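You operate a simulated robot arm through the tools that you are given. There is no shell and no other tool. Be economical: measure what you need, move in short steps, check, and stop when the job is done.

You run a simulated robot arm. Do the job below in one go: nothing can be reset, and whatever is moved stays where it is left.

TASK
Put things in order on the top of the tea chest. At the end: the pink bottle (marked "Lotion") stands where the brown stone stood; the purple can (marked "PLUM") is on the beige saucer; the brown stone stands where the purple can stood; the silver steel flask is on the black saucer; the green plant pot stands where the silver steel flask stood; whatever was shut is shut again. Leave all else as you found it, and nothing knocked over.

It is judged by the outcome, as a careful person would: the job done as asked, and still so three seconds after it is handed in. It fails if anything else is knocked over, pushed out of place, dropped, spilled or broken.

THE ROBOT
A 7-joint arm with a two-finger parallel gripper, fixed in place. Base frame: the origin is at the foot of the arm, x ahead of it, y to its left, z up; the work surface is at about z = 0. Readings come in m, rad, newtons and seconds.
With the tool pointing down near the work surface it reaches from about 0.24 to 0.62 m from the base axis. Its first joint turns from -1.152 to 1.152 rad. Payload 2.6 kg.
The TCP is the grasp point between the finger pads, 0.03 m short of the fingertips. In the tool frame z runs along the fingers and y along their closing line. The gripper opens to 0.094 m. The fingers are 0.028 m wide and 0.01 m thick; the gripper's body (0.05 by 0.096 m) begins 0.055 m behind the TCP.
Orientation is that of the tool frame in the base frame, as a unit quaternion [x, y, z, w]. With the fingers straight down and closing along the base's y, the tool's x points along the base's -x, its y along +y and its z along -z.

THE INTERFACE
- The arm moves only by the tool play_rows. Its arguments are lists of equal length, an entry for each row: "hand": the closure, from 0 (fully open) to 1 (shut); "linear": the shift along the base's x, y, z in m, a list of three; "angular": the turn, a rotation vector about the base's x, y, z in rad, a list of three. In form: {"hand": [hand, ...], "linear": [[x, y, z], ...], "angular": [[wx, wy, wz], ...]}. A call has 1 to 10 rows; each row shifts and turns the commanded pose from where the row before left it. A row lasts 0.2 s, in which the tool goes at most 0.05 m and 0.15 rad; a call with a longer step from one row to the next is refused whole, and so is a gripper value outside its range. A pose out of reach is approached as far as the arm can. The call stops where the force on the tool passes 40 N (or 10 N more than at its start, if that is more) or the arm is blocked; 0.2 s more then pass. The fingers move at their own pace (about 0.072 m/s each) and stop on an object; they squeeze with about 27 N. The grip force told is the motor's: it shows also when the fingers shut on nothing. Time passes only in rows, and 0.2 s behind the last, so rows that do not move let the fingers close. The reply holds the time, the measured pose of the TCP, the force on the tool along the base axes, the opening and the grip force, in the units named above and with some noise.
- Cameras (640 x 400 px; columns grow to the right, rows downward): "scene" is fixed at [0.0287, 0.4273, 0.5583]; the picture's right is [-0.84, -0.54, 0.00], its down [-0.34, 0.53, -0.77] and it looks along [0.42, -0.65, -0.63] (base axes); focal length 277 px, centre (320, 200). "wrist" rides on the gripper at [0.076, 0.014, -0.102] in the tool frame; the picture's right is [-0.18, 0.98, 0.00], its down [-0.75, -0.14, -0.64] and it looks along [-0.63, -0.12, 0.77] (tool axes); focal length 243 px, centre (320, 200). There is no depth. A picture from a camera that has moved, and an enlarged one, comes with that camera's place and axes in the base frame and with its lens.
- snapshot(camera): a new picture of that camera. It takes no simulated time.
- zoom(camera, box): a new picture of the part [left, top, right, bottom] of that camera's present view, enlarged. It takes no simulated time.
- sign_off(): hands the job in; it is judged then, once.

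Go step by step. Nothing tells you positions but the pictures and the camera data: compare them with the known pose of the tool, close in by small moves and look again before you grip or let go. The budget is 120 turns and 84 pictures, counting those below and the enlarged ones. Unless the task says otherwise, let go and move clear before handing in, and close with one line.

The tools are called after ">>>" by a JSON object that holds its "method" and its "body". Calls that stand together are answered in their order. play_rows: Moves the arm, as the interface text tells. Its arguments: {"type":"object","properties":{"hand":{"type":"array","items":{"type":"number"}},"linear":{"type":"array","items":{"type":"array","items":{"type":"number"}}},"angular":{"type":"array","items":{"type":"array","items":{"type":"number"}}}},"required":["hand","linear","angular"]} The other tools are called the same way: snapshot (camera) takes a picture; zoom (camera, box) takes an enlarged picture of a part of a camera's view; sign_off () hands the job in.

At the start:

```text
time: 0.0
tool_pos: [0.3423, 0.1974, 0.3366]
ee_rot: [0.0, 1.0, 0.0, 0.0]
ft_force: [0.3, 0.1, -0.6]
width: 0.0938
grip_force: 0.1
```

scene: 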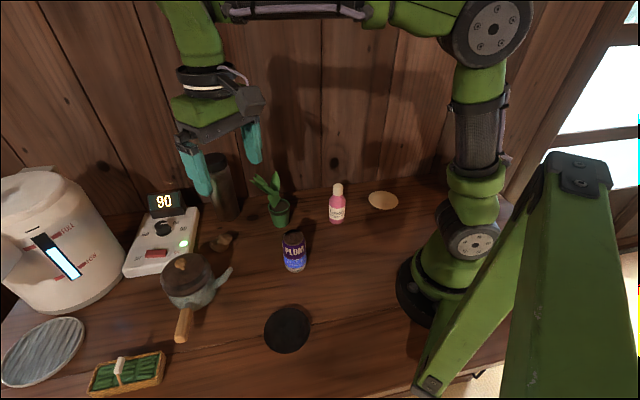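
wrist: 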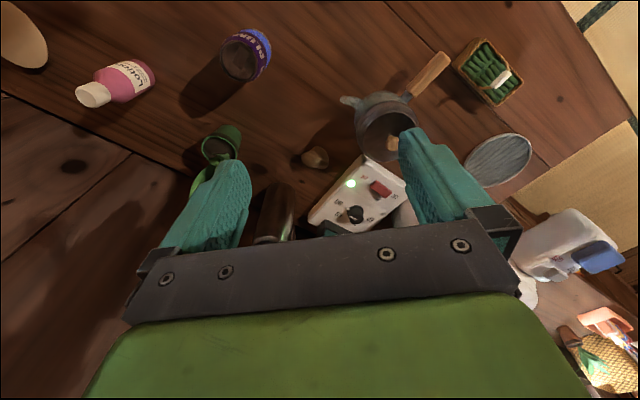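

I'll look closer at the objects before moving. A rough estimate puts the can near (0.31, 0.11), the bottle near (0.31, -0.10), the plant near (0.43, 0.0), the flask near (0.60, 0.065) and the stone near (0.52, 0.14).

>>> {"method": "zoom", "body": {"camera": "scene", "box": [120, 140, 320, 265]}}

>>> {"method": "zoom", "body": {"camera": "scene", "box": [240, 160, 440, 285]}}

>>> {"method": "zoom", "body": {"camera": "scene", "box": [80, 230, 320, 380]}}

>>> {"method": "zoom", "body": {"camera": "wrist", "box": [180, 60, 500, 260]}}

```text
3.20 times, centred on (220, 202) of scene
camera zoom: at [0.0287, 0.4273, 0.5583], right [-0.84, -0.54, 0.0], down [-0.34, 0.53, -0.77], along [0.42, -0.65, -0.63], focal length 886 px, centre (640, 192)
```

zoom: 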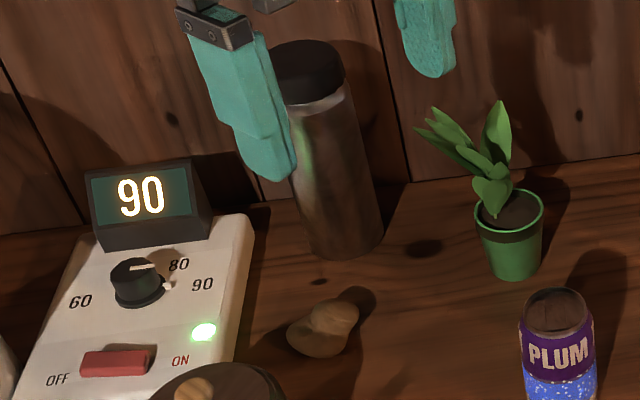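

```text
3.20 times, centred on (340, 222) of scene
camera zoom: at [0.0287, 0.4273, 0.5583], right [-0.84, -0.54, 0.0], down [-0.34, 0.53, -0.77], along [0.42, -0.65, -0.63], focal length 886 px, centre (256, 128)
```

zoom: 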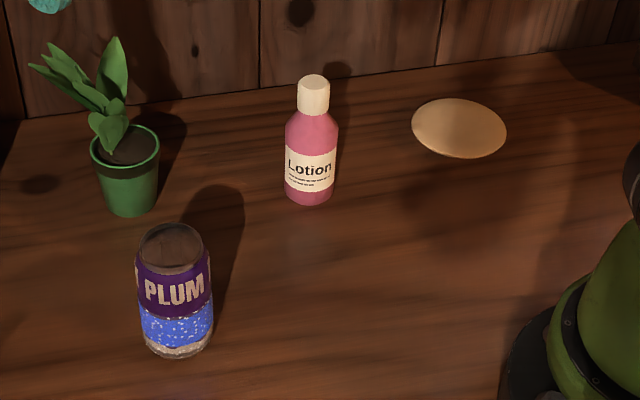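

```text
2.67 times, centred on (200, 305) of scene
camera zoom: at [0.0287, 0.4273, 0.5583], right [-0.84, -0.54, 0.0], down [-0.34, 0.53, -0.77], along [0.42, -0.65, -0.63], focal length 738 px, centre (640, -80)
```

zoom: 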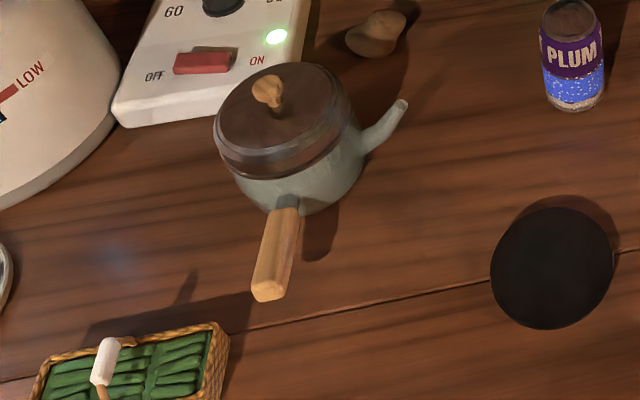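

```text
2.00 times, centred on (340, 160) of wrist
camera zoom: at [0.2652, 0.2121, 0.4388], right [0.18, 0.98, 0.0], down [0.75, -0.14, 0.64], along [0.63, -0.12, -0.77], focal length 485 px, centre (280, 280)
```

zoom: 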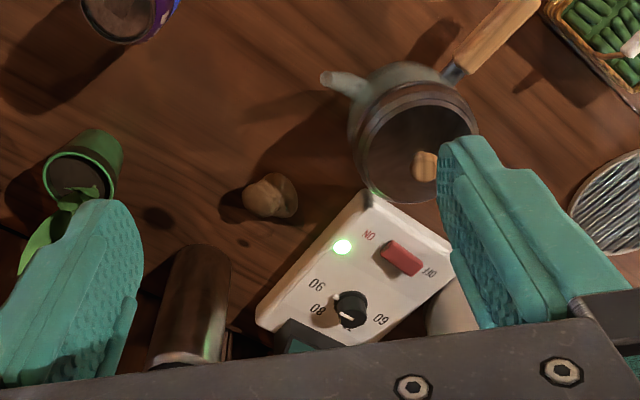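

The table is clear enough to plan: can, then stone, bottle, flask and plant. I'm moving above the can first, to check its alignment.

>>> {"method": "play_rows", "body": {"hand": [0, 0, 0, 0], "linear": [[-0.01, -0.03, -0.035], [-0.01, -0.03, -0.035], [-0.01, -0.03, -0.035], [-0.004, -0.003, -0.035]], "angular": [[0, 0, 0], [0, 0, 0], [0, 0, 0], [0, 0, 0]]}}

>>> {"method": "snapshot", "body": {"camera": "wrist"}}

>>> {"method": "snapshot", "body": {"camera": "scene"}}

```text
time: 1.0
tool_pos: [0.3075, 0.1045, 0.1963]
ee_rot: [0.0, 1.0, 0.0, 0.001]
ft_force: [0.7, 1.0, 0.0]
width: 0.0942
grip_force: 0.1
```

```text
77 pictures are left
camera wrist: at [0.2314, 0.1195, 0.2992], right [0.18, 0.98, 0.0], down [0.75, -0.14, 0.64], along [0.63, -0.12, -0.77], focal length 243 px, centre (320, 200)
```

wrist: 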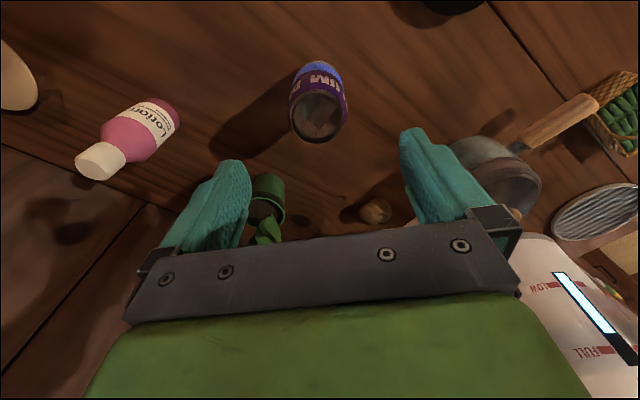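

```text
76 pictures are left
```

scene: 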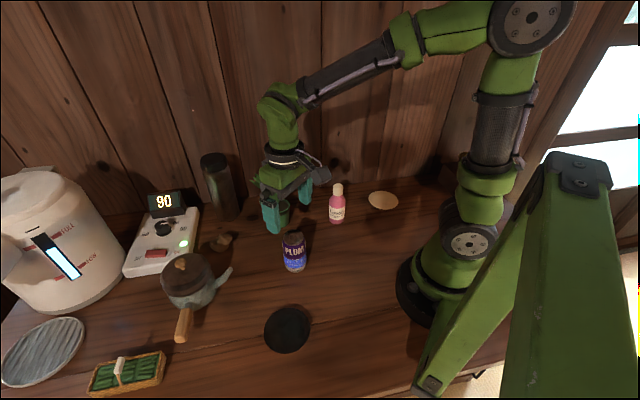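

The can is centred between the fingers at about (0.305, 0.105). I'm descending and gripping it.

>>> {"method": "play_rows", "body": {"hand": [0, 0, 0, 0, 0.8, 0.8, 0.8, 0.8], "linear": [[-0.001, 0, -0.04], [-0.001, 0, -0.04], [0, 0, -0.03], [0, 0, -0.016], [0, 0, 0], [0, 0, 0], [0, 0, 0], [0, 0, 0]], "angular": [[0, 0, 0], [0, 0, 0], [0, 0, 0], [0, 0, 0], [0, 0, 0], [0, 0, 0], [0, 0, 0], [0, 0, 0]]}}

>>> {"method": "snapshot", "body": {"camera": "scene"}}

```text
time: 2.8
tool_pos: [0.3055, 0.1047, 0.0698]
ee_rot: [0.0, 1.0, 0.0, 0.0]
ft_force: [-0.1, 0.2, 0.3]
width: 0.0526
grip_force: 27.5
```

```text
75 pictures are left
```

scene: 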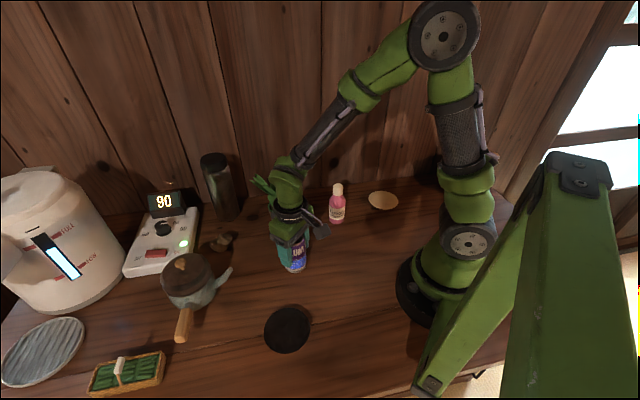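

The can is held, 53 mm wide. I'm lifting it and carrying it towards the beige saucer at about (0.228, -0.249).

>>> {"method": "play_rows", "body": {"hand": [0.8, 0.8, 0.8, 0.8], "linear": [[0, 0, 0.03], [0, 0, 0.04], [0, 0, 0.04], [0, 0, 0.04]], "angular": [[0, 0, 0], [0, 0, 0], [0, 0, 0], [0, 0, 0]]}}

>>> {"method": "play_rows", "body": {"hand": [0.8, 0.8, 0.8, 0.8, 0.8, 0.8, 0.8, 0.8, 0.8, 0.8], "linear": [[-0.008, -0.035, 0], [-0.008, -0.035, 0], [-0.008, -0.035, 0], [-0.008, -0.035, 0], [-0.008, -0.035, 0], [-0.008, -0.035, 0], [-0.008, -0.035, 0], [-0.008, -0.035, 0], [-0.008, -0.035, 0], [-0.005, -0.035, 0]], "angular": [[0, 0, 0], [0, 0, 0], [0, 0, 0], [0, 0, 0], [0, 0, 0], [0, 0, 0], [0, 0, 0], [0, 0, 0], [0, 0, 0], [0, 0, 0]]}}

>>> {"method": "snapshot", "body": {"camera": "scene"}}

>>> {"method": "snapshot", "body": {"camera": "wrist"}}

```text
time: 3.8
tool_pos: [0.3059, 0.1049, 0.2201]
ee_rot: [0.001, 1.0, 0.0, 0.0]
ft_force: [0.3, 0.6, -0.4]
width: 0.0187
grip_force: 0.0
```

```text
time: 6.0
tool_pos: [0.2276, -0.2467, 0.221]
ee_rot: [0.0, 1.0, 0.0, 0.0]
ft_force: [0.2, -0.4, -0.8]
width: 0.0189
grip_force: 0.1
```

```text
74 pictures are left
```

scene: 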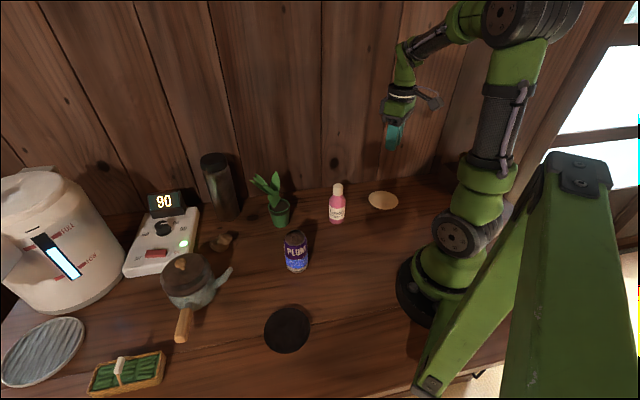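

```text
73 pictures are left
camera wrist: at [0.1511, -0.2313, 0.3225], right [0.18, 0.98, 0.0], down [0.75, -0.14, 0.64], along [0.63, -0.12, -0.77], focal length 243 px, centre (320, 200)
```

wrist: 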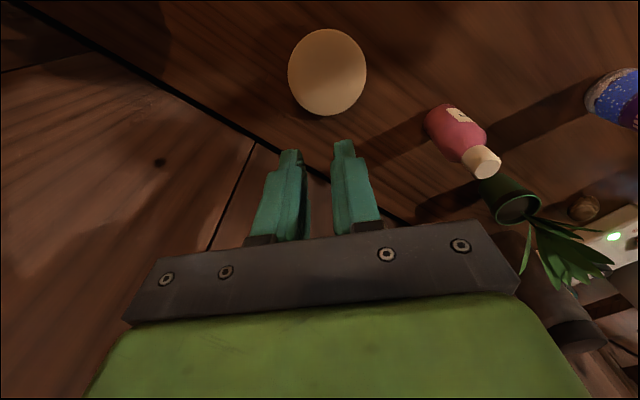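

The grip slipped and the can stayed behind, still standing. I'll zoom in on where it is now compared with before.

>>> {"method": "zoom", "body": {"camera": "scene", "box": [240, 160, 440, 285]}}

```text
3.20 times, centred on (340, 222) of scene
camera zoom: at [0.0287, 0.4273, 0.5583], right [-0.84, -0.54, 0.0], down [-0.34, 0.53, -0.77], along [0.42, -0.65, -0.63], focal length 886 px, centre (256, 128)
```

zoom: 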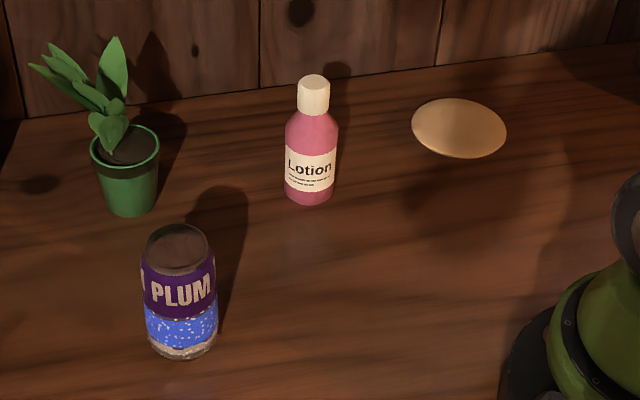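

The can shifted about 4 mm towards -x and still stands. I'm going back to regrasp it with better centring, and this time I'll lift slowly.

>>> {"method": "play_rows", "body": {"hand": [0.4, 0, 0, 0, 0, 0, 0, 0, 0, 0], "linear": [[0.008, 0.035, 0], [0.008, 0.035, 0], [0.008, 0.035, 0], [0.008, 0.035, 0], [0.008, 0.035, 0], [0.008, 0.035, 0], [0.008, 0.035, 0], [0.008, 0.035, 0], [0.008, 0.035, 0], [0.003, 0.032, -0.03]], "angular": [[0, 0, 0], [0, 0, 0], [0, 0, 0], [0, 0, 0], [0, 0, 0], [0, 0, 0], [0, 0, 0], [0, 0, 0], [0, 0, 0], [0, 0, 0]]}}

>>> {"method": "zoom", "body": {"camera": "wrist", "box": [160, 20, 480, 220]}}

```text
time: 8.2
tool_pos: [0.3033, 0.1012, 0.1911]
ee_rot: [0.0, 1.0, 0.0, 0.0]
ft_force: [0.3, -0.1, -0.5]
width: 0.0942
grip_force: 0.0
```

```text
2.00 times, centred on (320, 120) of wrist
camera zoom: at [0.2267, 0.1163, 0.2932], right [0.18, 0.98, 0.0], down [0.75, -0.14, 0.64], along [0.63, -0.12, -0.77], focal length 485 px, centre (320, 360)
```

zoom: 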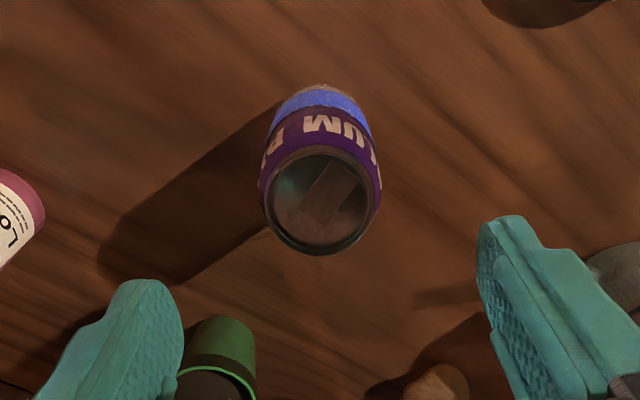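

The can is now about (0.305, 0.101) and about 93 mm tall, so I gripped too near its shoulder. I'll grip lower, at z about 0.047, and lift slowly.

>>> {"method": "play_rows", "body": {"hand": [0, 0, 0, 0, 1, 1, 1, 1, 1], "linear": [[0.001, 0, -0.04], [0.001, 0, -0.04], [0, 0, -0.04], [0, 0, -0.024], [0, 0, 0], [0, 0, 0], [0, 0, 0], [0, 0, 0], [0, 0, 0]], "angular": [[0, 0, 0], [0, 0, 0], [0, 0, 0], [0, 0, 0], [0, 0, 0], [0, 0, 0], [0, 0, 0], [0, 0, 0], [0, 0, 0]]}}

>>> {"method": "play_rows", "body": {"hand": [1, 1, 1, 1, 1], "linear": [[0, 0, 0.004], [0, 0, 0.006], [0, 0, 0.006], [0, 0, 0.006], [0, 0, 0.006]], "angular": [[0, 0, 0], [0, 0, 0], [0, 0, 0], [0, 0, 0], [0, 0, 0]]}}

>>> {"method": "zoom", "body": {"camera": "scene", "box": [240, 160, 440, 285]}}

```text
time: 9.3
tool_pos: [0.3084, 0.1017, 0.0505]
ee_rot: [0.002, 1.0, 0.001, 0.003]
ft_force: [-4.5, -1.9, 15.8]
width: 0.0572
grip_force: 0.4
stopped in row 5: the force on the tool passed its limit (the readings are from after the stop); the commanded pose is now the measured one
```

```text
time: 10.5
tool_pos: [0.307, 0.1015, 0.0777]
ee_rot: [0.001, 1.0, 0.001, 0.001]
ft_force: [-0.7, 0.1, -1.9]
width: 0.0536
grip_force: 26.9
```

```text
3.20 times, centred on (340, 222) of scene
camera zoom: at [0.0288, 0.4273, 0.5583], right [-0.84, -0.54, 0.0], down [-0.34, 0.53, -0.77], along [0.42, -0.65, -0.63], focal length 886 px, centre (256, 128)
```

zoom: 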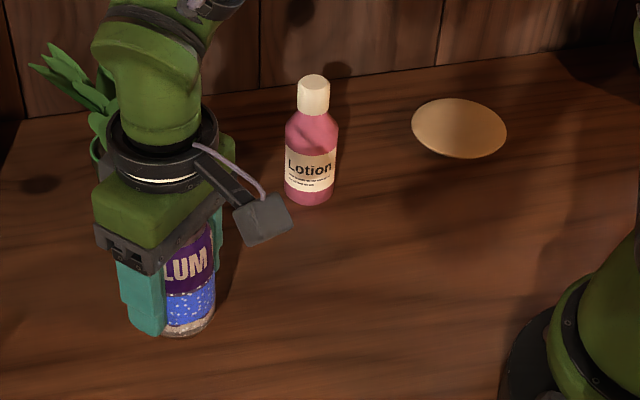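

The hand touched the can's top, so it's about 105 mm tall, but it's now held and rising (bottom is at TCP z minus 0.05). I'm lifting further and moving gently.

>>> {"method": "play_rows", "body": {"hand": [1, 1, 1, 1, 1, 1, 1, 1, 1, 1], "linear": [[0, 0, 0.008], [0, 0, 0.012], [0, 0, 0.015], [0, 0, 0.015], [0, 0, 0.015], [0, 0, 0.015], [0, 0, 0.015], [0, 0, 0.012], [0, 0, 0.008], [0, 0, 0]], "angular": [[0, 0, 0], [0, 0, 0], [0, 0, 0], [0, 0, 0], [0, 0, 0], [0, 0, 0], [0, 0, 0], [0, 0, 0], [0, 0, 0], [0, 0, 0]]}}

>>> {"method": "play_rows", "body": {"hand": [1, 1, 1, 1, 1, 1, 1, 1, 1, 1], "linear": [[-0.003, -0.012, 0], [-0.005, -0.02, 0], [-0.005, -0.022, 0], [-0.005, -0.022, 0], [-0.005, -0.022, 0], [-0.005, -0.022, 0], [-0.005, -0.022, 0], [-0.005, -0.022, 0], [-0.005, -0.02, 0], [-0.003, -0.01, 0]], "angular": [[0, 0, 0], [0, 0, 0], [0, 0, 0], [0, 0, 0], [0, 0, 0], [0, 0, 0], [0, 0, 0], [0, 0, 0], [0, 0, 0], [0, 0, 0]]}}

```text
time: 12.7
tool_pos: [0.3073, 0.1023, 0.1917]
ee_rot: [0.001, 1.0, 0.001, 0.003]
ft_force: [0.1, 0.2, -1.5]
width: 0.0535
grip_force: 27.3
```

```text
time: 14.9
tool_pos: [0.261, -0.0911, 0.1925]
ee_rot: [0.001, 1.0, 0.001, 0.002]
ft_force: [-0.1, -0.2, -2.7]
width: 0.0534
grip_force: 26.8
```

The can is held securely. I'm continuing to the saucer and will check before lowering.

>>> {"method": "play_rows", "body": {"hand": [1, 1, 1, 1, 1, 1, 1, 1, 1], "linear": [[-0.003, -0.012, 0], [-0.005, -0.02, 0], [-0.006, -0.022, 0], [-0.006, -0.022, 0], [-0.006, -0.022, 0], [-0.005, -0.022, 0], [-0.003, -0.018, -0.015], [-0.002, -0.01, -0.02], [0, 0, -0.02]], "angular": [[0, 0, 0], [0, 0, 0], [0, 0, 0], [0, 0, 0], [0, 0, 0], [0, 0, 0], [0, 0, 0], [0, 0, 0], [0, 0, 0]]}}

>>> {"method": "zoom", "body": {"camera": "scene", "box": [280, 120, 480, 245]}}

>>> {"method": "snapshot", "body": {"camera": "wrist"}}

```text
time: 16.9
tool_pos: [0.2263, -0.2401, 0.137]
ee_rot: [0.002, 1.0, 0.0, 0.003]
ft_force: [-0.3, -0.7, -0.7]
width: 0.0531
grip_force: 26.5
```

```text
3.20 times, centred on (380, 182) of scene
camera zoom: at [0.0287, 0.4273, 0.5583], right [-0.84, -0.54, 0.0], down [-0.34, 0.53, -0.77], along [0.42, -0.65, -0.63], focal length 886 px, centre (128, 256)
```

zoom: 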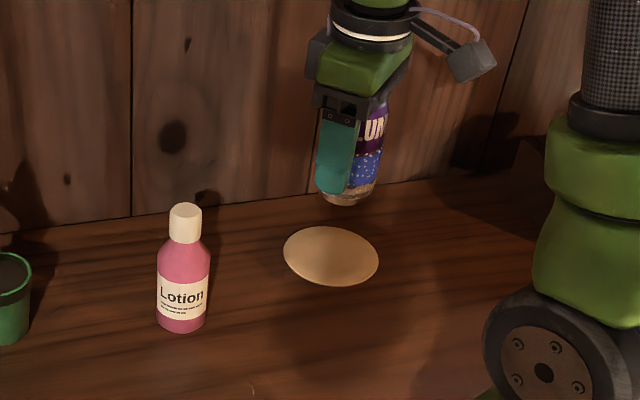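

```text
68 pictures are left
camera wrist: at [0.1487, -0.2256, 0.239], right [0.19, 0.98, 0.0], down [0.75, -0.14, 0.65], along [0.63, -0.12, -0.76], focal length 243 px, centre (320, 200)
```

wrist: 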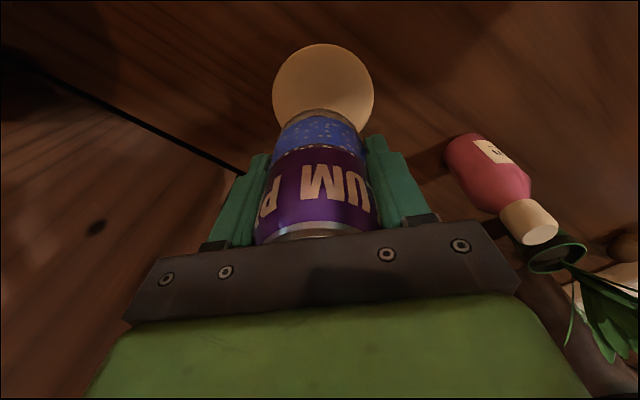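

The can sits above the saucer within a few mm. I'm lowering it slowly.

>>> {"method": "play_rows", "body": {"hand": [1, 1, 1, 1, 1, 1], "linear": [[-0.003, 0, -0.012], [0, 0, -0.015], [0, 0, -0.015], [0, 0, -0.012], [0, 0, -0.008], [0, 0, -0.004]], "angular": [[0, 0, 0], [0, 0, 0], [0, 0, 0], [0, 0, 0], [0, 0, 0], [0, 0, 0]]}}

>>> {"method": "zoom", "body": {"camera": "scene", "box": [280, 120, 480, 245]}}

```text
time: 18.3
tool_pos: [0.2232, -0.2396, 0.0716]
ee_rot: [0.001, 1.0, 0.0, 0.003]
ft_force: [-0.5, -0.4, -2.4]
width: 0.0533
grip_force: 26.8
```

```text
3.20 times, centred on (380, 182) of scene
camera zoom: at [0.0287, 0.4273, 0.5583], right [-0.84, -0.54, 0.0], down [-0.34, 0.53, -0.77], along [0.42, -0.65, -0.63], focal length 886 px, centre (128, 256)
```

zoom: 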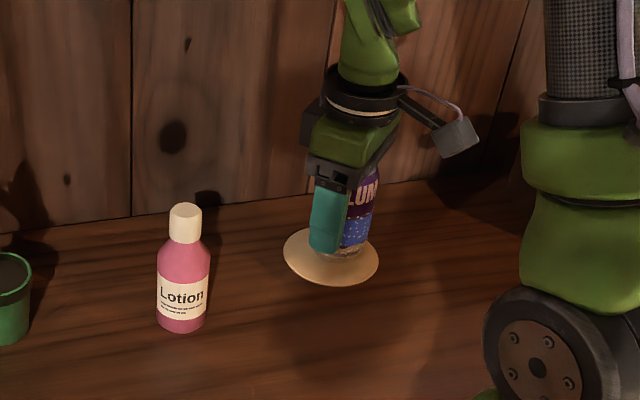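

I'm close to contact, so I'll use small steps and watch the force.

>>> {"method": "play_rows", "body": {"hand": [1, 1, 1], "linear": [[0, 0, -0.003], [0, 0, -0.003], [0, 0, -0.002]], "angular": [[0, 0, 0], [0, 0, 0], [0, 0, 0]]}}

>>> {"method": "play_rows", "body": {"hand": [1, 1], "linear": [[0, 0, -0.002], [0, 0, -0.001]], "angular": [[0, 0, 0], [0, 0, 0]]}}

```text
time: 19.2
tool_pos: [0.2221, -0.2407, 0.0657]
ee_rot: [0.001, 1.0, 0.001, 0.003]
ft_force: [-2.4, 2.8, 12.1]
width: 0.0531
grip_force: 27.4
stopped in row 3: the force on the tool passed its limit (the readings are from after the stop); the commanded pose is now the measured one
```

```text
time: 19.6
tool_pos: [0.2229, -0.2415, 0.0652]
ee_rot: [0.003, 1.0, 0.0, 0.004]
ft_force: [-2.3, 2.6, 11.7]
width: 0.0528
grip_force: 27.1
stopped in row 2: the force on the tool passed its limit (the readings are from after the stop); the commanded pose is now the measured one
```

The can is touching the saucer. I'll ease up slightly, open and rise.

>>> {"method": "play_rows", "body": {"hand": [1, 0.35, 0.3, 0.2, 0.1, 0.1, 0.1], "linear": [[0, 0, 0.0005], [0, 0, 0], [0, 0, 0], [0, 0, 0], [0, 0, 0], [0, 0, 0.01], [0, 0, 0.03]], "angular": [[0, 0, 0], [0, 0, 0], [0, 0, 0], [0, 0, 0], [0, 0, 0], [0, 0, 0], [0, 0, 0]]}}

>>> {"method": "play_rows", "body": {"hand": [0, 0, 0, 0], "linear": [[0, 0, 0.04], [0, 0, 0.04], [0, 0, 0.04], [0, 0, 0.02]], "angular": [[0, 0, 0], [0, 0, 0], [0, 0, 0], [0, 0, 0]]}}

>>> {"method": "zoom", "body": {"camera": "scene", "box": [280, 120, 480, 245]}}

```text
time: 21.2
tool_pos: [0.2222, -0.2407, 0.1051]
ee_rot: [0.004, 1.0, 0.0, 0.005]
ft_force: [-0.1, 0.3, 0.1]
width: 0.0845
grip_force: 0.2
```

```text
time: 22.2
tool_pos: [0.223, -0.2407, 0.2463]
ee_rot: [0.002, 1.0, 0.0, 0.004]
ft_force: [0.5, 0.7, -0.1]
width: 0.094
grip_force: 0.0
```

```text
3.20 times, centred on (380, 182) of scene
camera zoom: at [0.0287, 0.4273, 0.5583], right [-0.84, -0.54, 0.0], down [-0.34, 0.53, -0.77], along [0.42, -0.65, -0.63], focal length 886 px, centre (128, 256)
```

zoom: 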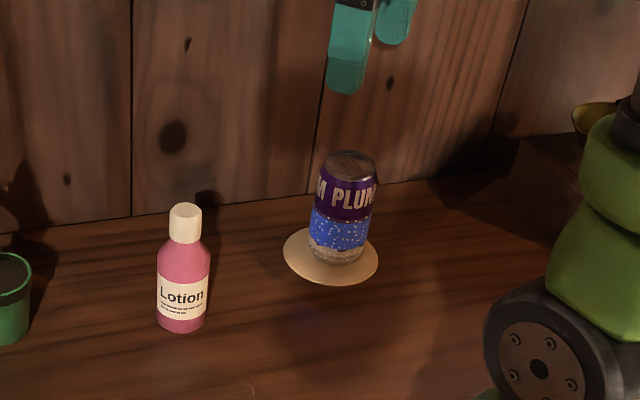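

The can stands on the beige saucer. The stone is next, so I'm moving above its estimated place (0.505, 0.156).

>>> {"method": "play_rows", "body": {"hand": [0, 0, 0, 0, 0, 0, 0, 0, 0, 0], "linear": [[0.026, 0.036, 0], [0.026, 0.036, 0], [0.026, 0.036, 0], [0.026, 0.036, 0], [0.026, 0.036, 0], [0.026, 0.036, 0], [0.026, 0.036, 0], [0.026, 0.036, 0], [0.026, 0.036, 0], [0.026, 0.036, 0]], "angular": [[0, 0, 0], [0, 0, 0], [0, 0, 0], [0, 0, 0], [0, 0, 0], [0, 0, 0], [0, 0, 0], [0, 0, 0], [0, 0, 0], [0, 0, 0]]}}

>>> {"method": "play_rows", "body": {"hand": [0, 0, 0, 0], "linear": [[0.022, 0.036, 0], [0, 0, -0.04], [0, 0, -0.04], [0, 0, -0.04]], "angular": [[0, 0, 0], [0, 0, 0], [0, 0, 0], [0, 0, 0]]}}

>>> {"method": "snapshot", "body": {"camera": "wrist"}}

>>> {"method": "snapshot", "body": {"camera": "scene"}}

```text
time: 24.4
tool_pos: [0.4832, 0.1187, 0.2441]
ee_rot: [0.004, 1.0, 0.0, 0.004]
ft_force: [0.1, -1.1, 0.0]
width: 0.0939
grip_force: 0.1
```

```text
time: 25.4
tool_pos: [0.5052, 0.1545, 0.1254]
ee_rot: [0.003, 1.0, 0.0, 0.003]
ft_force: [-0.2, 0.2, -0.6]
width: 0.0941
grip_force: 0.2
```

```text
65 pictures are left
camera wrist: at [0.4284, 0.17, 0.2275], right [0.19, 0.98, 0.0], down [0.75, -0.15, 0.65], along [0.64, -0.12, -0.76], focal length 243 px, centre (320, 200)
```

wrist: 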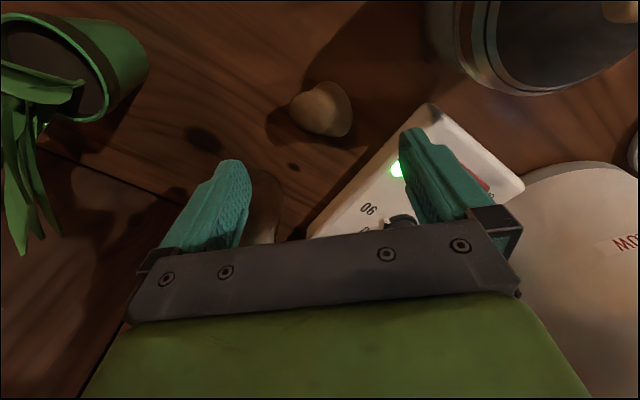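

```text
64 pictures are left
```

scene: 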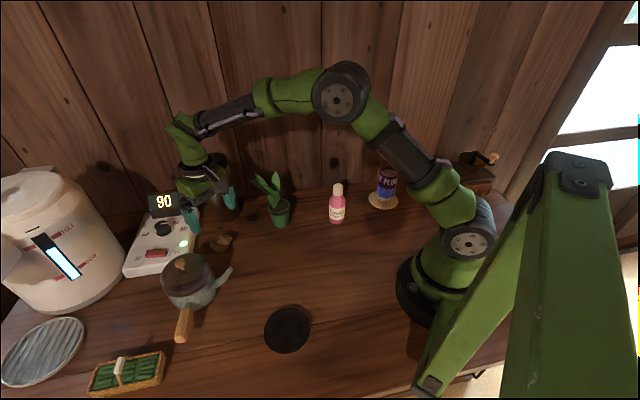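

>>> {"method": "zoom", "body": {"camera": "wrist", "box": [240, 60, 400, 160]}}

>>> {"method": "zoom", "body": {"camera": "scene", "box": [170, 200, 266, 260]}}

```text
4.00 times, centred on (320, 110) of wrist
camera zoom: at [0.4284, 0.17, 0.2275], right [0.19, 0.98, 0.0], down [0.75, -0.15, 0.65], along [0.64, -0.12, -0.76], focal length 970 px, centre (320, 560)
```

zoom: 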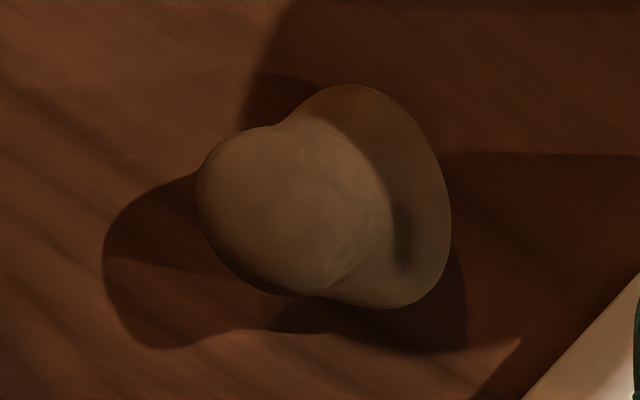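

```text
6.67 times, centred on (218, 230) of scene
camera zoom: at [0.0287, 0.4273, 0.5583], right [-0.84, -0.54, 0.0], down [-0.34, 0.53, -0.77], along [0.42, -0.65, -0.63], focal length 1845 px, centre (1000, 0)
```

zoom: 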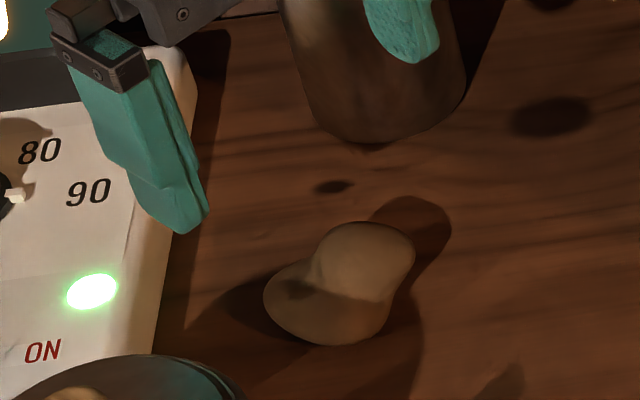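

The stone has a wide base and an upper lobe towards -y, centred around (0.504, 0.158). I'll close the fingers partway and turn slightly to line up with it, staying clear of the kettle as I descend.

>>> {"method": "play_rows", "body": {"hand": [0.22, 0.22, 0.22, 0.22, 0.22, 0.22], "linear": [[0, 0.0035, 0], [-0.001, 0, 0], [0, 0, -0.03], [0, 0, -0.03], [0, 0, -0.02], [0, 0, -0.008]], "angular": [[0, 0, 0.1], [0, 0, 0.1], [0, 0, 0], [0, 0, 0], [0, 0, 0], [0, 0, 0]]}}

>>> {"method": "zoom", "body": {"camera": "scene", "box": [150, 170, 310, 270]}}

>>> {"method": "snapshot", "body": {"camera": "wrist"}}

```text
time: 26.8
tool_pos: [0.5031, 0.1588, 0.0361]
ee_rot: [-0.097, 0.995, 0.001, 0.004]
ft_force: [0.3, -0.8, 0.5]
width: 0.0732
grip_force: 0.0
```

```text
4.00 times, centred on (230, 220) of scene
camera zoom: at [0.0287, 0.4273, 0.5583], right [-0.84, -0.54, 0.0], down [-0.34, 0.53, -0.77], along [0.42, -0.65, -0.63], focal length 1107 px, centre (680, 120)
```

zoom: 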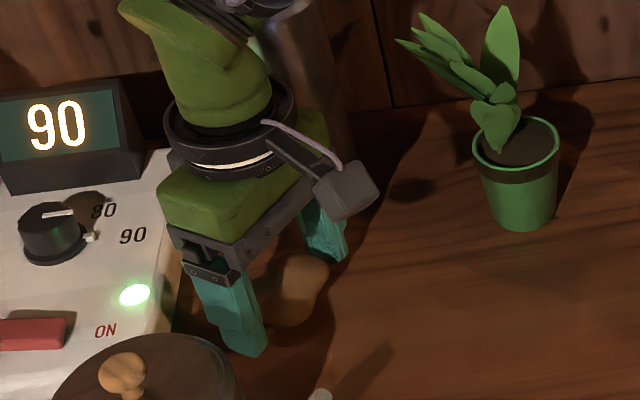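

```text
60 pictures are left
camera wrist: at [0.4246, 0.1578, 0.139], right [-0.01, 1.0, 0.0], down [0.76, 0.01, 0.65], along [0.65, 0.01, -0.76], focal length 243 px, centre (320, 200)
```

wrist: 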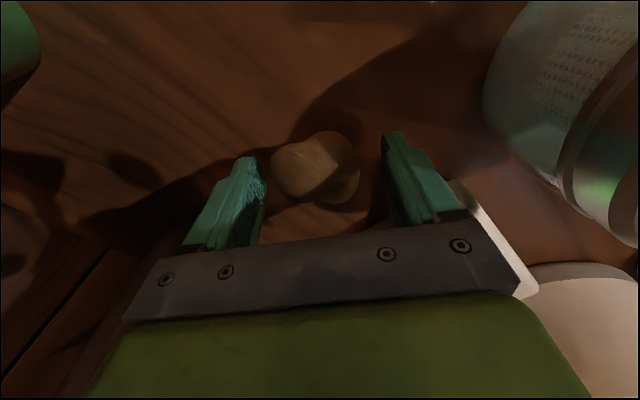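

The stone is between the fingers. I'm closing, then lifting slowly.

>>> {"method": "play_rows", "body": {"hand": [0.5, 1, 1, 1, 1], "linear": [[0, 0, -0.002], [0, 0, 0], [0, 0, 0], [0, 0, 0], [0, 0, 0]], "angular": [[0, 0, 0], [0, 0, 0], [0, 0, 0], [0, 0, 0], [0, 0, 0]]}}

>>> {"method": "play_rows", "body": {"hand": [1, 1, 1, 1, 1, 1, 1, 1, 1], "linear": [[0, 0, 0.004], [0, 0, 0.006], [0, 0, 0.01], [0, 0, 0.01], [0, 0, 0.01], [0, 0, 0.01], [0, 0, 0.01], [0, 0, 0.01], [0, 0, 0.01]], "angular": [[0, 0, 0], [0, 0, 0], [0, 0, 0], [0, 0, 0], [0, 0, 0], [0, 0, 0], [0, 0, 0], [0, 0, 0], [0, 0, 0]]}}

>>> {"method": "snapshot", "body": {"camera": "wrist"}}

```text
time: 28.0
tool_pos: [0.5045, 0.1577, 0.0362]
ee_rot: [-0.097, 0.995, 0.0, 0.004]
ft_force: [-4.2, -1.7, 7.5]
width: 0.0506
grip_force: 26.9
```

```text
time: 30.0
tool_pos: [0.5035, 0.1582, 0.1143]
ee_rot: [-0.096, 0.995, 0.001, 0.005]
ft_force: [-1.0, 0.0, -1.0]
width: 0.0506
grip_force: 27.3
```

```text
59 pictures are left
camera wrist: at [0.4246, 0.1578, 0.2174], right [-0.01, 1.0, 0.0], down [0.76, 0.01, 0.65], along [0.65, 0.01, -0.76], focal length 243 px, centre (320, 200)
```

wrist: 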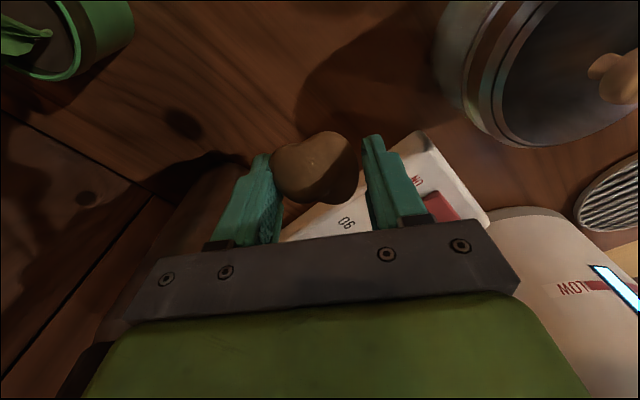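

The stone is held. I'm carrying it to the can's old place at about (0.309, 0.103).

>>> {"method": "play_rows", "body": {"hand": [1, 1, 1, 1, 1, 1, 1, 1, 1, 1], "linear": [[-0.01, -0.003, 0.01], [-0.022, -0.006, 0.01], [-0.025, -0.007, 0], [-0.025, -0.007, 0], [-0.025, -0.007, 0], [-0.025, -0.007, 0], [-0.025, -0.007, 0], [-0.025, -0.007, -0.01], [-0.0125, -0.0032, -0.02], [0, 0, -0.025]], "angular": [[0, 0, -0.05], [0, 0, -0.05], [0, 0, -0.05], [0, 0, -0.05], [0, 0, 0], [0, 0, 0], [0, 0, 0], [0, 0, 0], [0, 0, 0], [0, 0, 0]]}}

>>> {"method": "snapshot", "body": {"camera": "wrist"}}

>>> {"method": "zoom", "body": {"camera": "scene", "box": [220, 180, 380, 280]}}

```text
time: 32.2
tool_pos: [0.3095, 0.1035, 0.0806]
ee_rot: [0.003, 1.0, 0.0, 0.004]
ft_force: [-0.7, -0.7, -1.0]
width: 0.0508
grip_force: 27.3
```

```text
58 pictures are left
camera wrist: at [0.2319, 0.1185, 0.1821], right [0.19, 0.98, 0.0], down [0.75, -0.15, 0.65], along [0.64, -0.12, -0.76], focal length 243 px, centre (320, 200)
```

wrist: 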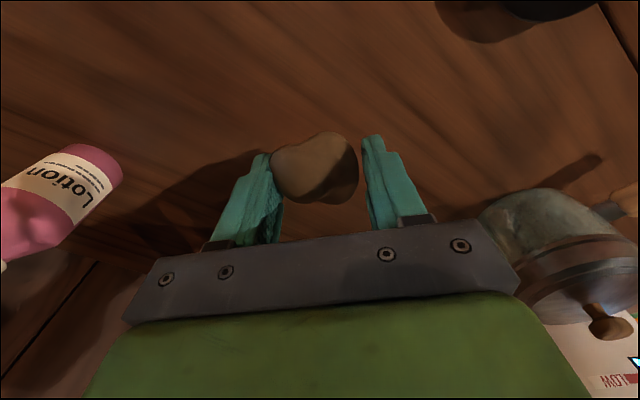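

```text
4.00 times, centred on (300, 230) of scene
camera zoom: at [0.0287, 0.4273, 0.5583], right [-0.84, -0.54, 0.0], down [-0.34, 0.53, -0.77], along [0.42, -0.65, -0.63], focal length 1107 px, centre (400, 80)
```

zoom: 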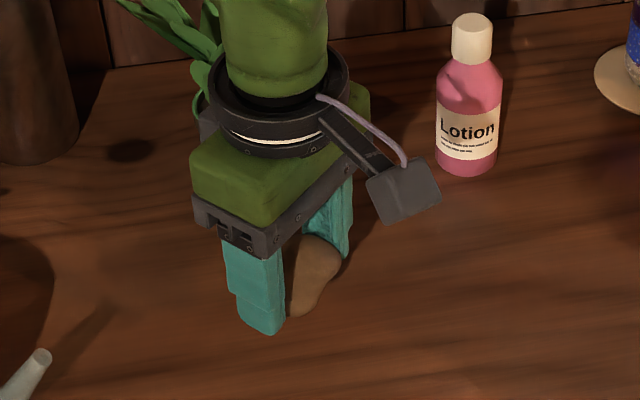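

The stone is over the can's old spot. I'm lowering it to the height it was gripped at.

>>> {"method": "play_rows", "body": {"hand": [1, 1, 1, 1, 1, 1, 1], "linear": [[0, 0.0005, -0.012], [0, 0, -0.012], [0, 0, -0.01], [0, 0, -0.005], [0, 0, -0.003], [0, 0, -0.001], [0, 0, 0]], "angular": [[0, 0, 0], [0, 0, 0], [0, 0, 0], [0, 0, 0], [0, 0, 0], [0, 0, 0], [0, 0, 0]]}}

```text
time: 33.8
tool_pos: [0.3081, 0.1049, 0.0373]
ee_rot: [0.003, 1.0, 0.0, 0.005]
ft_force: [-0.1, 0.1, -1.0]
width: 0.0503
grip_force: 26.9
```

>>> {"method": "play_rows", "body": {"hand": [1, 1, 1], "linear": [[0, 0, -0.001], [0, 0, -0.001], [0, 0, 0]], "angular": [[0, 0, 0], [0, 0, 0], [0, 0, 0]]}}

```text
time: 34.6
tool_pos: [0.3101, 0.1038, 0.0366]
ee_rot: [0.003, 1.0, 0.0, 0.004]
ft_force: [-4.2, -2.4, 12.0]
width: 0.0502
grip_force: 27.3
```

The stone has touched down (12 N upward). I'm opening gently and rising.

>>> {"method": "play_rows", "body": {"hand": [0.42, 0.4, 0.3, 0.2, 0.1, 0.1, 0, 0, 0], "linear": [[0, 0, 0.0005], [0, 0, 0], [0, 0, 0], [0, 0, 0], [0, 0, 0.01], [0, 0, 0.03], [0, 0, 0.04], [0, 0, 0.04], [0, 0, 0.03]], "angular": [[0, 0, 0], [0, 0, 0], [0, 0, 0], [0, 0, 0], [0, 0, 0], [0, 0, 0], [0, 0, 0], [0, 0, 0], [0, 0, 0]]}}

>>> {"method": "snapshot", "body": {"camera": "wrist"}}

>>> {"method": "snapshot", "body": {"camera": "scene"}}

```text
time: 36.6
tool_pos: [0.3091, 0.1041, 0.1866]
ee_rot: [0.003, 1.0, 0.0, 0.005]
ft_force: [0.4, -0.4, 0.4]
width: 0.0942
grip_force: 0.0
```

```text
56 pictures are left
camera wrist: at [0.2318, 0.1191, 0.2881], right [0.19, 0.98, 0.0], down [0.75, -0.15, 0.65], along [0.64, -0.12, -0.76], focal length 243 px, centre (320, 200)
```

wrist: 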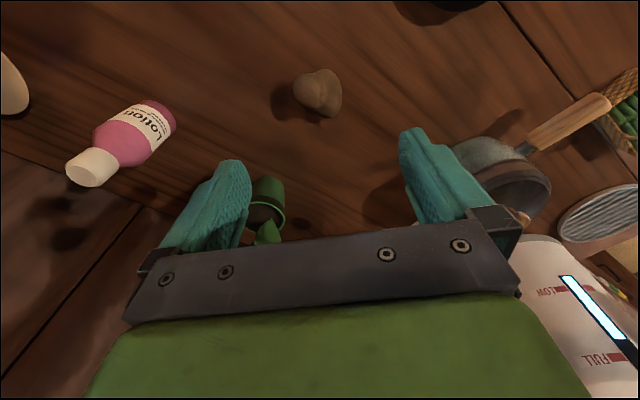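

```text
55 pictures are left
```

scene: 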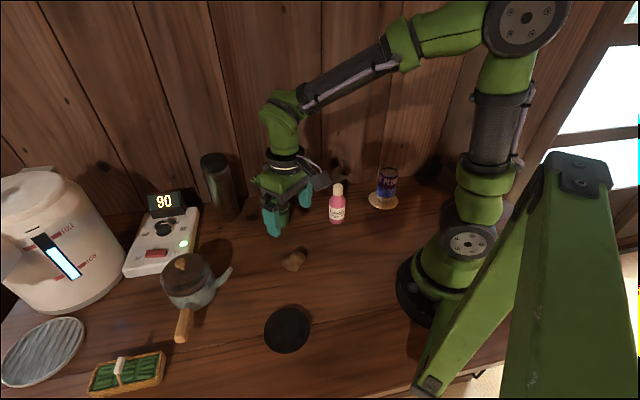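

The stone is in place. I'm moving above the bottle now.

>>> {"method": "play_rows", "body": {"hand": [0, 0, 0, 0, 0], "linear": [[0, -0.04, 0.01], [0, -0.04, 0.003], [0, -0.04, 0], [0, -0.04, 0], [-0.002, -0.036, 0]], "angular": [[0, 0, 0], [0, 0, 0], [0, 0, 0], [0, 0, 0], [0, 0, 0]]}}

>>> {"method": "snapshot", "body": {"camera": "wrist"}}

>>> {"method": "zoom", "body": {"camera": "scene", "box": [270, 140, 430, 240]}}

```text
time: 37.8
tool_pos: [0.3065, -0.0916, 0.1996]
ee_rot: [0.001, 1.0, 0.0, 0.004]
ft_force: [0.0, -0.1, -1.3]
width: 0.0939
grip_force: 0.0
```

```text
54 pictures are left
camera wrist: at [0.2297, -0.0764, 0.3005], right [0.19, 0.98, 0.0], down [0.75, -0.14, 0.65], along [0.64, -0.12, -0.76], focal length 243 px, centre (320, 200)
```

wrist: 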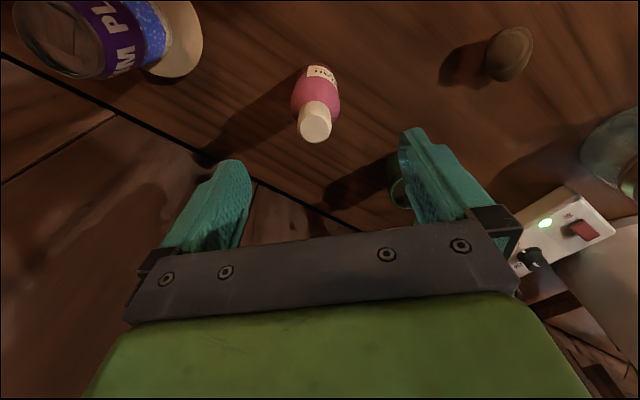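

```text
4.00 times, centred on (350, 190) of scene
camera zoom: at [0.0287, 0.4273, 0.5583], right [-0.84, -0.54, 0.0], down [-0.34, 0.53, -0.77], along [0.42, -0.65, -0.63], focal length 1107 px, centre (200, 240)
```

zoom: 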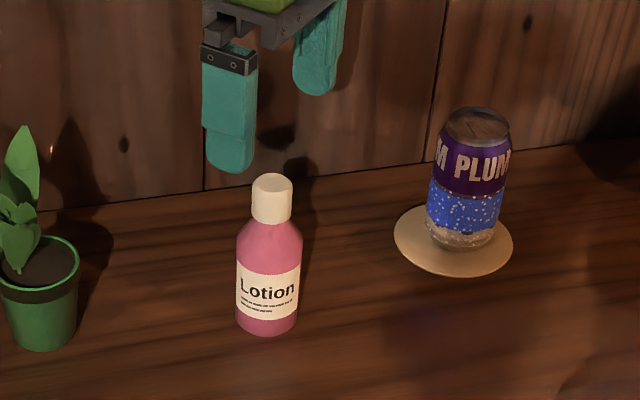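

The bottle is at about (0.306, -0.093) and about 0.128 m tall. I'll lower to z 0.078, just clear of its cap, grip the body and lift slowly.

>>> {"method": "play_rows", "body": {"hand": [0, 0, 0, 0, 0.3, 1, 1, 1, 1], "linear": [[0, -0.0015, -0.04], [0, 0, -0.04], [0, 0, -0.03], [0, 0, -0.011], [0, 0, 0], [0, 0, 0], [0, 0, 0], [0, 0, 0], [0, 0, 0]], "angular": [[0, 0, 0], [0, 0, 0], [0, 0, 0], [0, 0, 0], [0, 0, 0], [0, 0, 0], [0, 0, 0], [0, 0, 0], [0, 0, 0]]}}

>>> {"method": "zoom", "body": {"camera": "scene", "box": [270, 140, 430, 240]}}

>>> {"method": "snapshot", "body": {"camera": "wrist"}}

```text
time: 39.8
tool_pos: [0.3066, -0.0926, 0.0787]
ee_rot: [0.003, 1.0, 0.0, 0.004]
ft_force: [-0.2, -0.2, 0.0]
width: 0.0453
grip_force: 26.9
```

```text
4.00 times, centred on (350, 190) of scene
camera zoom: at [0.0287, 0.4273, 0.5583], right [-0.84, -0.54, 0.0], down [-0.34, 0.53, -0.77], along [0.42, -0.65, -0.63], focal length 1107 px, centre (200, 240)
```

zoom: 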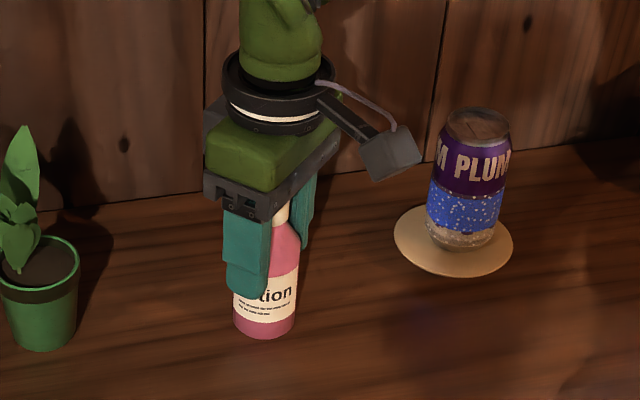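

```text
51 pictures are left
camera wrist: at [0.2293, -0.0771, 0.1801], right [0.19, 0.98, 0.0], down [0.75, -0.15, 0.65], along [0.64, -0.12, -0.76], focal length 243 px, centre (320, 200)
```

wrist: 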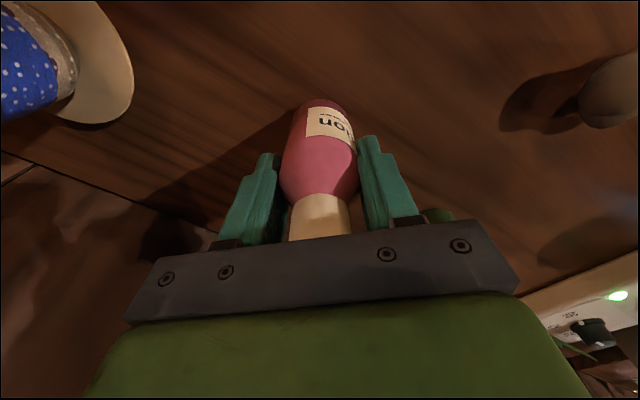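

The bottle is gripped at 45 mm. I'm lifting slowly, then checking.

>>> {"method": "play_rows", "body": {"hand": [1, 1, 1, 1, 1, 1], "linear": [[0, 0, 0.002], [0, 0, 0.003], [0, 0, 0.005], [0, 0, 0.005], [0, 0, 0.005], [0, 0, 0.005]], "angular": [[0, 0, 0], [0, 0, 0], [0, 0, 0], [0, 0, 0], [0, 0, 0], [0, 0, 0]]}}

>>> {"method": "zoom", "body": {"camera": "scene", "box": [270, 140, 430, 240]}}

```text
time: 41.2
tool_pos: [0.3059, -0.0928, 0.1023]
ee_rot: [0.002, 1.0, 0.001, 0.004]
ft_force: [0.3, 0.6, -1.4]
width: 0.0452
grip_force: 26.8
```

```text
4.00 times, centred on (350, 190) of scene
camera zoom: at [0.0287, 0.4273, 0.5583], right [-0.84, -0.54, 0.0], down [-0.34, 0.53, -0.77], along [0.42, -0.65, -0.63], focal length 1107 px, centre (200, 240)
```

zoom: 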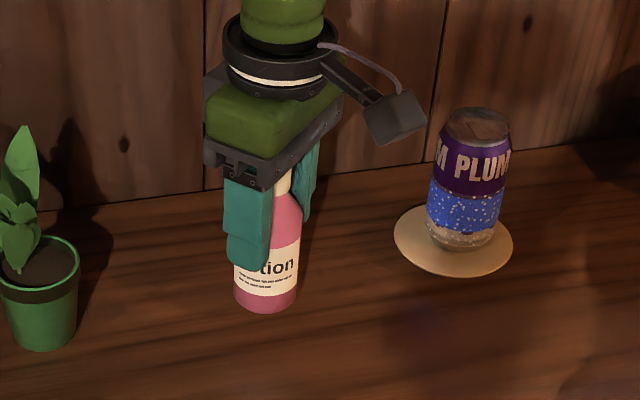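

The bottle is held. I'm going around the plant, along y first and then out in x.

>>> {"method": "play_rows", "body": {"hand": [1, 1, 1, 1, 1, 1, 1, 1, 1, 1], "linear": [[0, 0, 0.01], [0, 0.005, 0.015], [0, 0.015, 0.015], [0, 0.02, 0.015], [0, 0.024, 0.015], [0, 0.024, 0], [0, 0.024, 0], [0, 0.024, 0], [0, 0.024, 0], [0.01, 0.02, 0]], "angular": [[0, 0, 0], [0, 0, 0], [0, 0, 0], [0, 0, 0], [0, 0, 0], [0, 0, 0], [0, 0, 0], [0, 0, 0], [0, 0, 0], [0, 0, 0]]}}

>>> {"method": "play_rows", "body": {"hand": [1, 1, 1, 1, 1, 1, 1, 1, 1, 1], "linear": [[0.02, 0.01, 0], [0.024, 0.009, 0], [0.024, 0.008, 0], [0.024, 0.008, 0], [0.024, 0.008, 0], [0.024, 0.008, 0], [0.024, 0.008, 0], [0.015, 0.008, 0], [0.008, 0.004, 0], [0, 0, -0.01]], "angular": [[0, 0, 0], [0, 0, 0], [0, 0, 0], [0, 0, 0], [0, 0, 0], [0, 0, 0], [0, 0, 0], [0, 0, 0], [0, 0, 0], [0, 0, 0]]}}

>>> {"method": "snapshot", "body": {"camera": "scene"}}

>>> {"method": "snapshot", "body": {"camera": "wrist"}}

```text
time: 43.4
tool_pos: [0.3171, 0.0879, 0.1736]
ee_rot: [0.003, 1.0, 0.0, 0.005]
ft_force: [-0.9, -0.4, -1.9]
width: 0.0452
grip_force: 26.8
```

```text
time: 45.6
tool_pos: [0.5038, 0.1588, 0.1632]
ee_rot: [0.003, 1.0, 0.0, 0.004]
ft_force: [0.0, 0.7, -2.2]
width: 0.0452
grip_force: 27.0
```

```text
49 pictures are left
```

scene: 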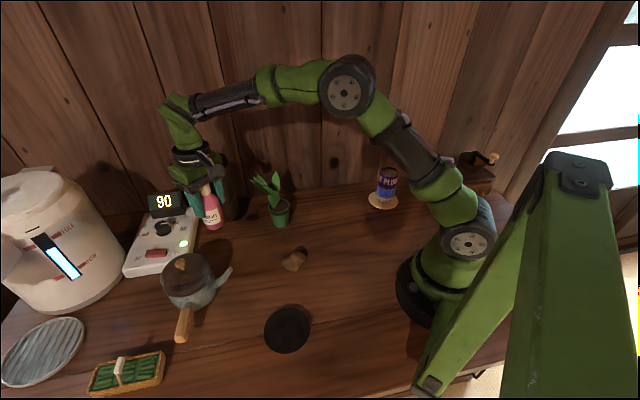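

```text
48 pictures are left
camera wrist: at [0.4264, 0.1733, 0.2644], right [0.19, 0.98, 0.0], down [0.75, -0.15, 0.65], along [0.64, -0.12, -0.76], focal length 243 px, centre (320, 200)
```

wrist: 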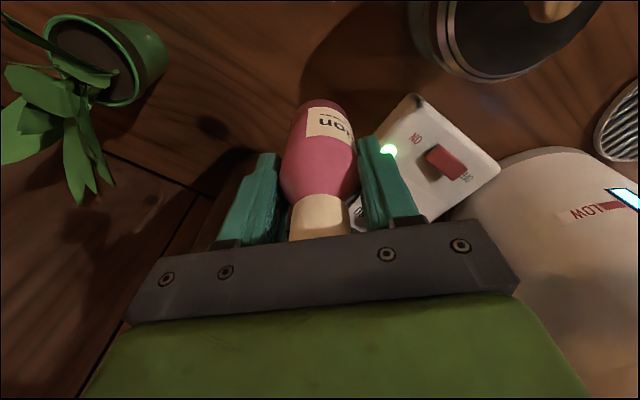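

The bottle is above the stone's old spot. I'm lowering it towards its grip height of 0.0787.

>>> {"method": "play_rows", "body": {"hand": [1, 1, 1, 1, 1, 1, 1, 1], "linear": [[0, -0.0005, -0.014], [0, 0, -0.016], [0, 0, -0.016], [0, 0, -0.016], [0, 0, -0.012], [0, 0, -0.006], [0, 0, -0.002], [0, 0, 0]], "angular": [[0, 0, 0], [0, 0, 0], [0, 0, 0], [0, 0, 0], [0, 0, 0], [0, 0, 0], [0, 0, 0], [0, 0, 0]]}}

>>> {"method": "zoom", "body": {"camera": "scene", "box": [150, 170, 310, 270]}}

```text
time: 47.4
tool_pos: [0.5031, 0.1583, 0.0812]
ee_rot: [0.003, 1.0, 0.001, 0.003]
ft_force: [-0.2, -1.6, -2.1]
width: 0.0455
grip_force: 27.4
```

```text
4.00 times, centred on (230, 220) of scene
camera zoom: at [0.0288, 0.4273, 0.5583], right [-0.84, -0.54, 0.0], down [-0.34, 0.53, -0.77], along [0.42, -0.65, -0.63], focal length 1107 px, centre (680, 120)
```

zoom: 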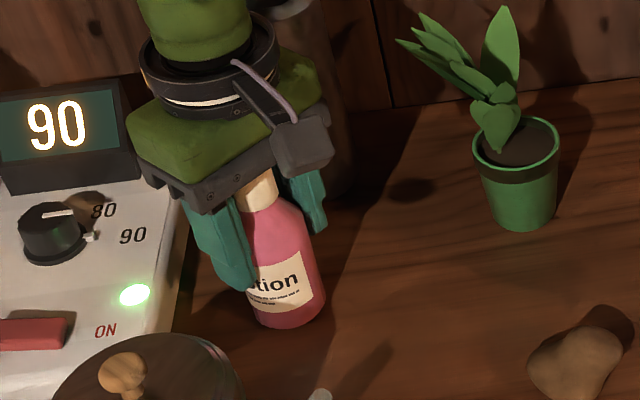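

>>> {"method": "play_rows", "body": {"hand": [1, 1, 1, 1], "linear": [[0, 0, -0.001], [0, 0, -0.001], [0, 0, -0.001], [0, 0, 0]], "angular": [[0, 0, 0], [0, 0, 0], [0, 0, 0], [0, 0, 0]]}}

```text
time: 48.4
tool_pos: [0.5039, 0.158, 0.0794]
ee_rot: [0.002, 1.0, 0.0, 0.005]
ft_force: [-0.9, -0.1, 1.3]
width: 0.0453
grip_force: 27.1
```

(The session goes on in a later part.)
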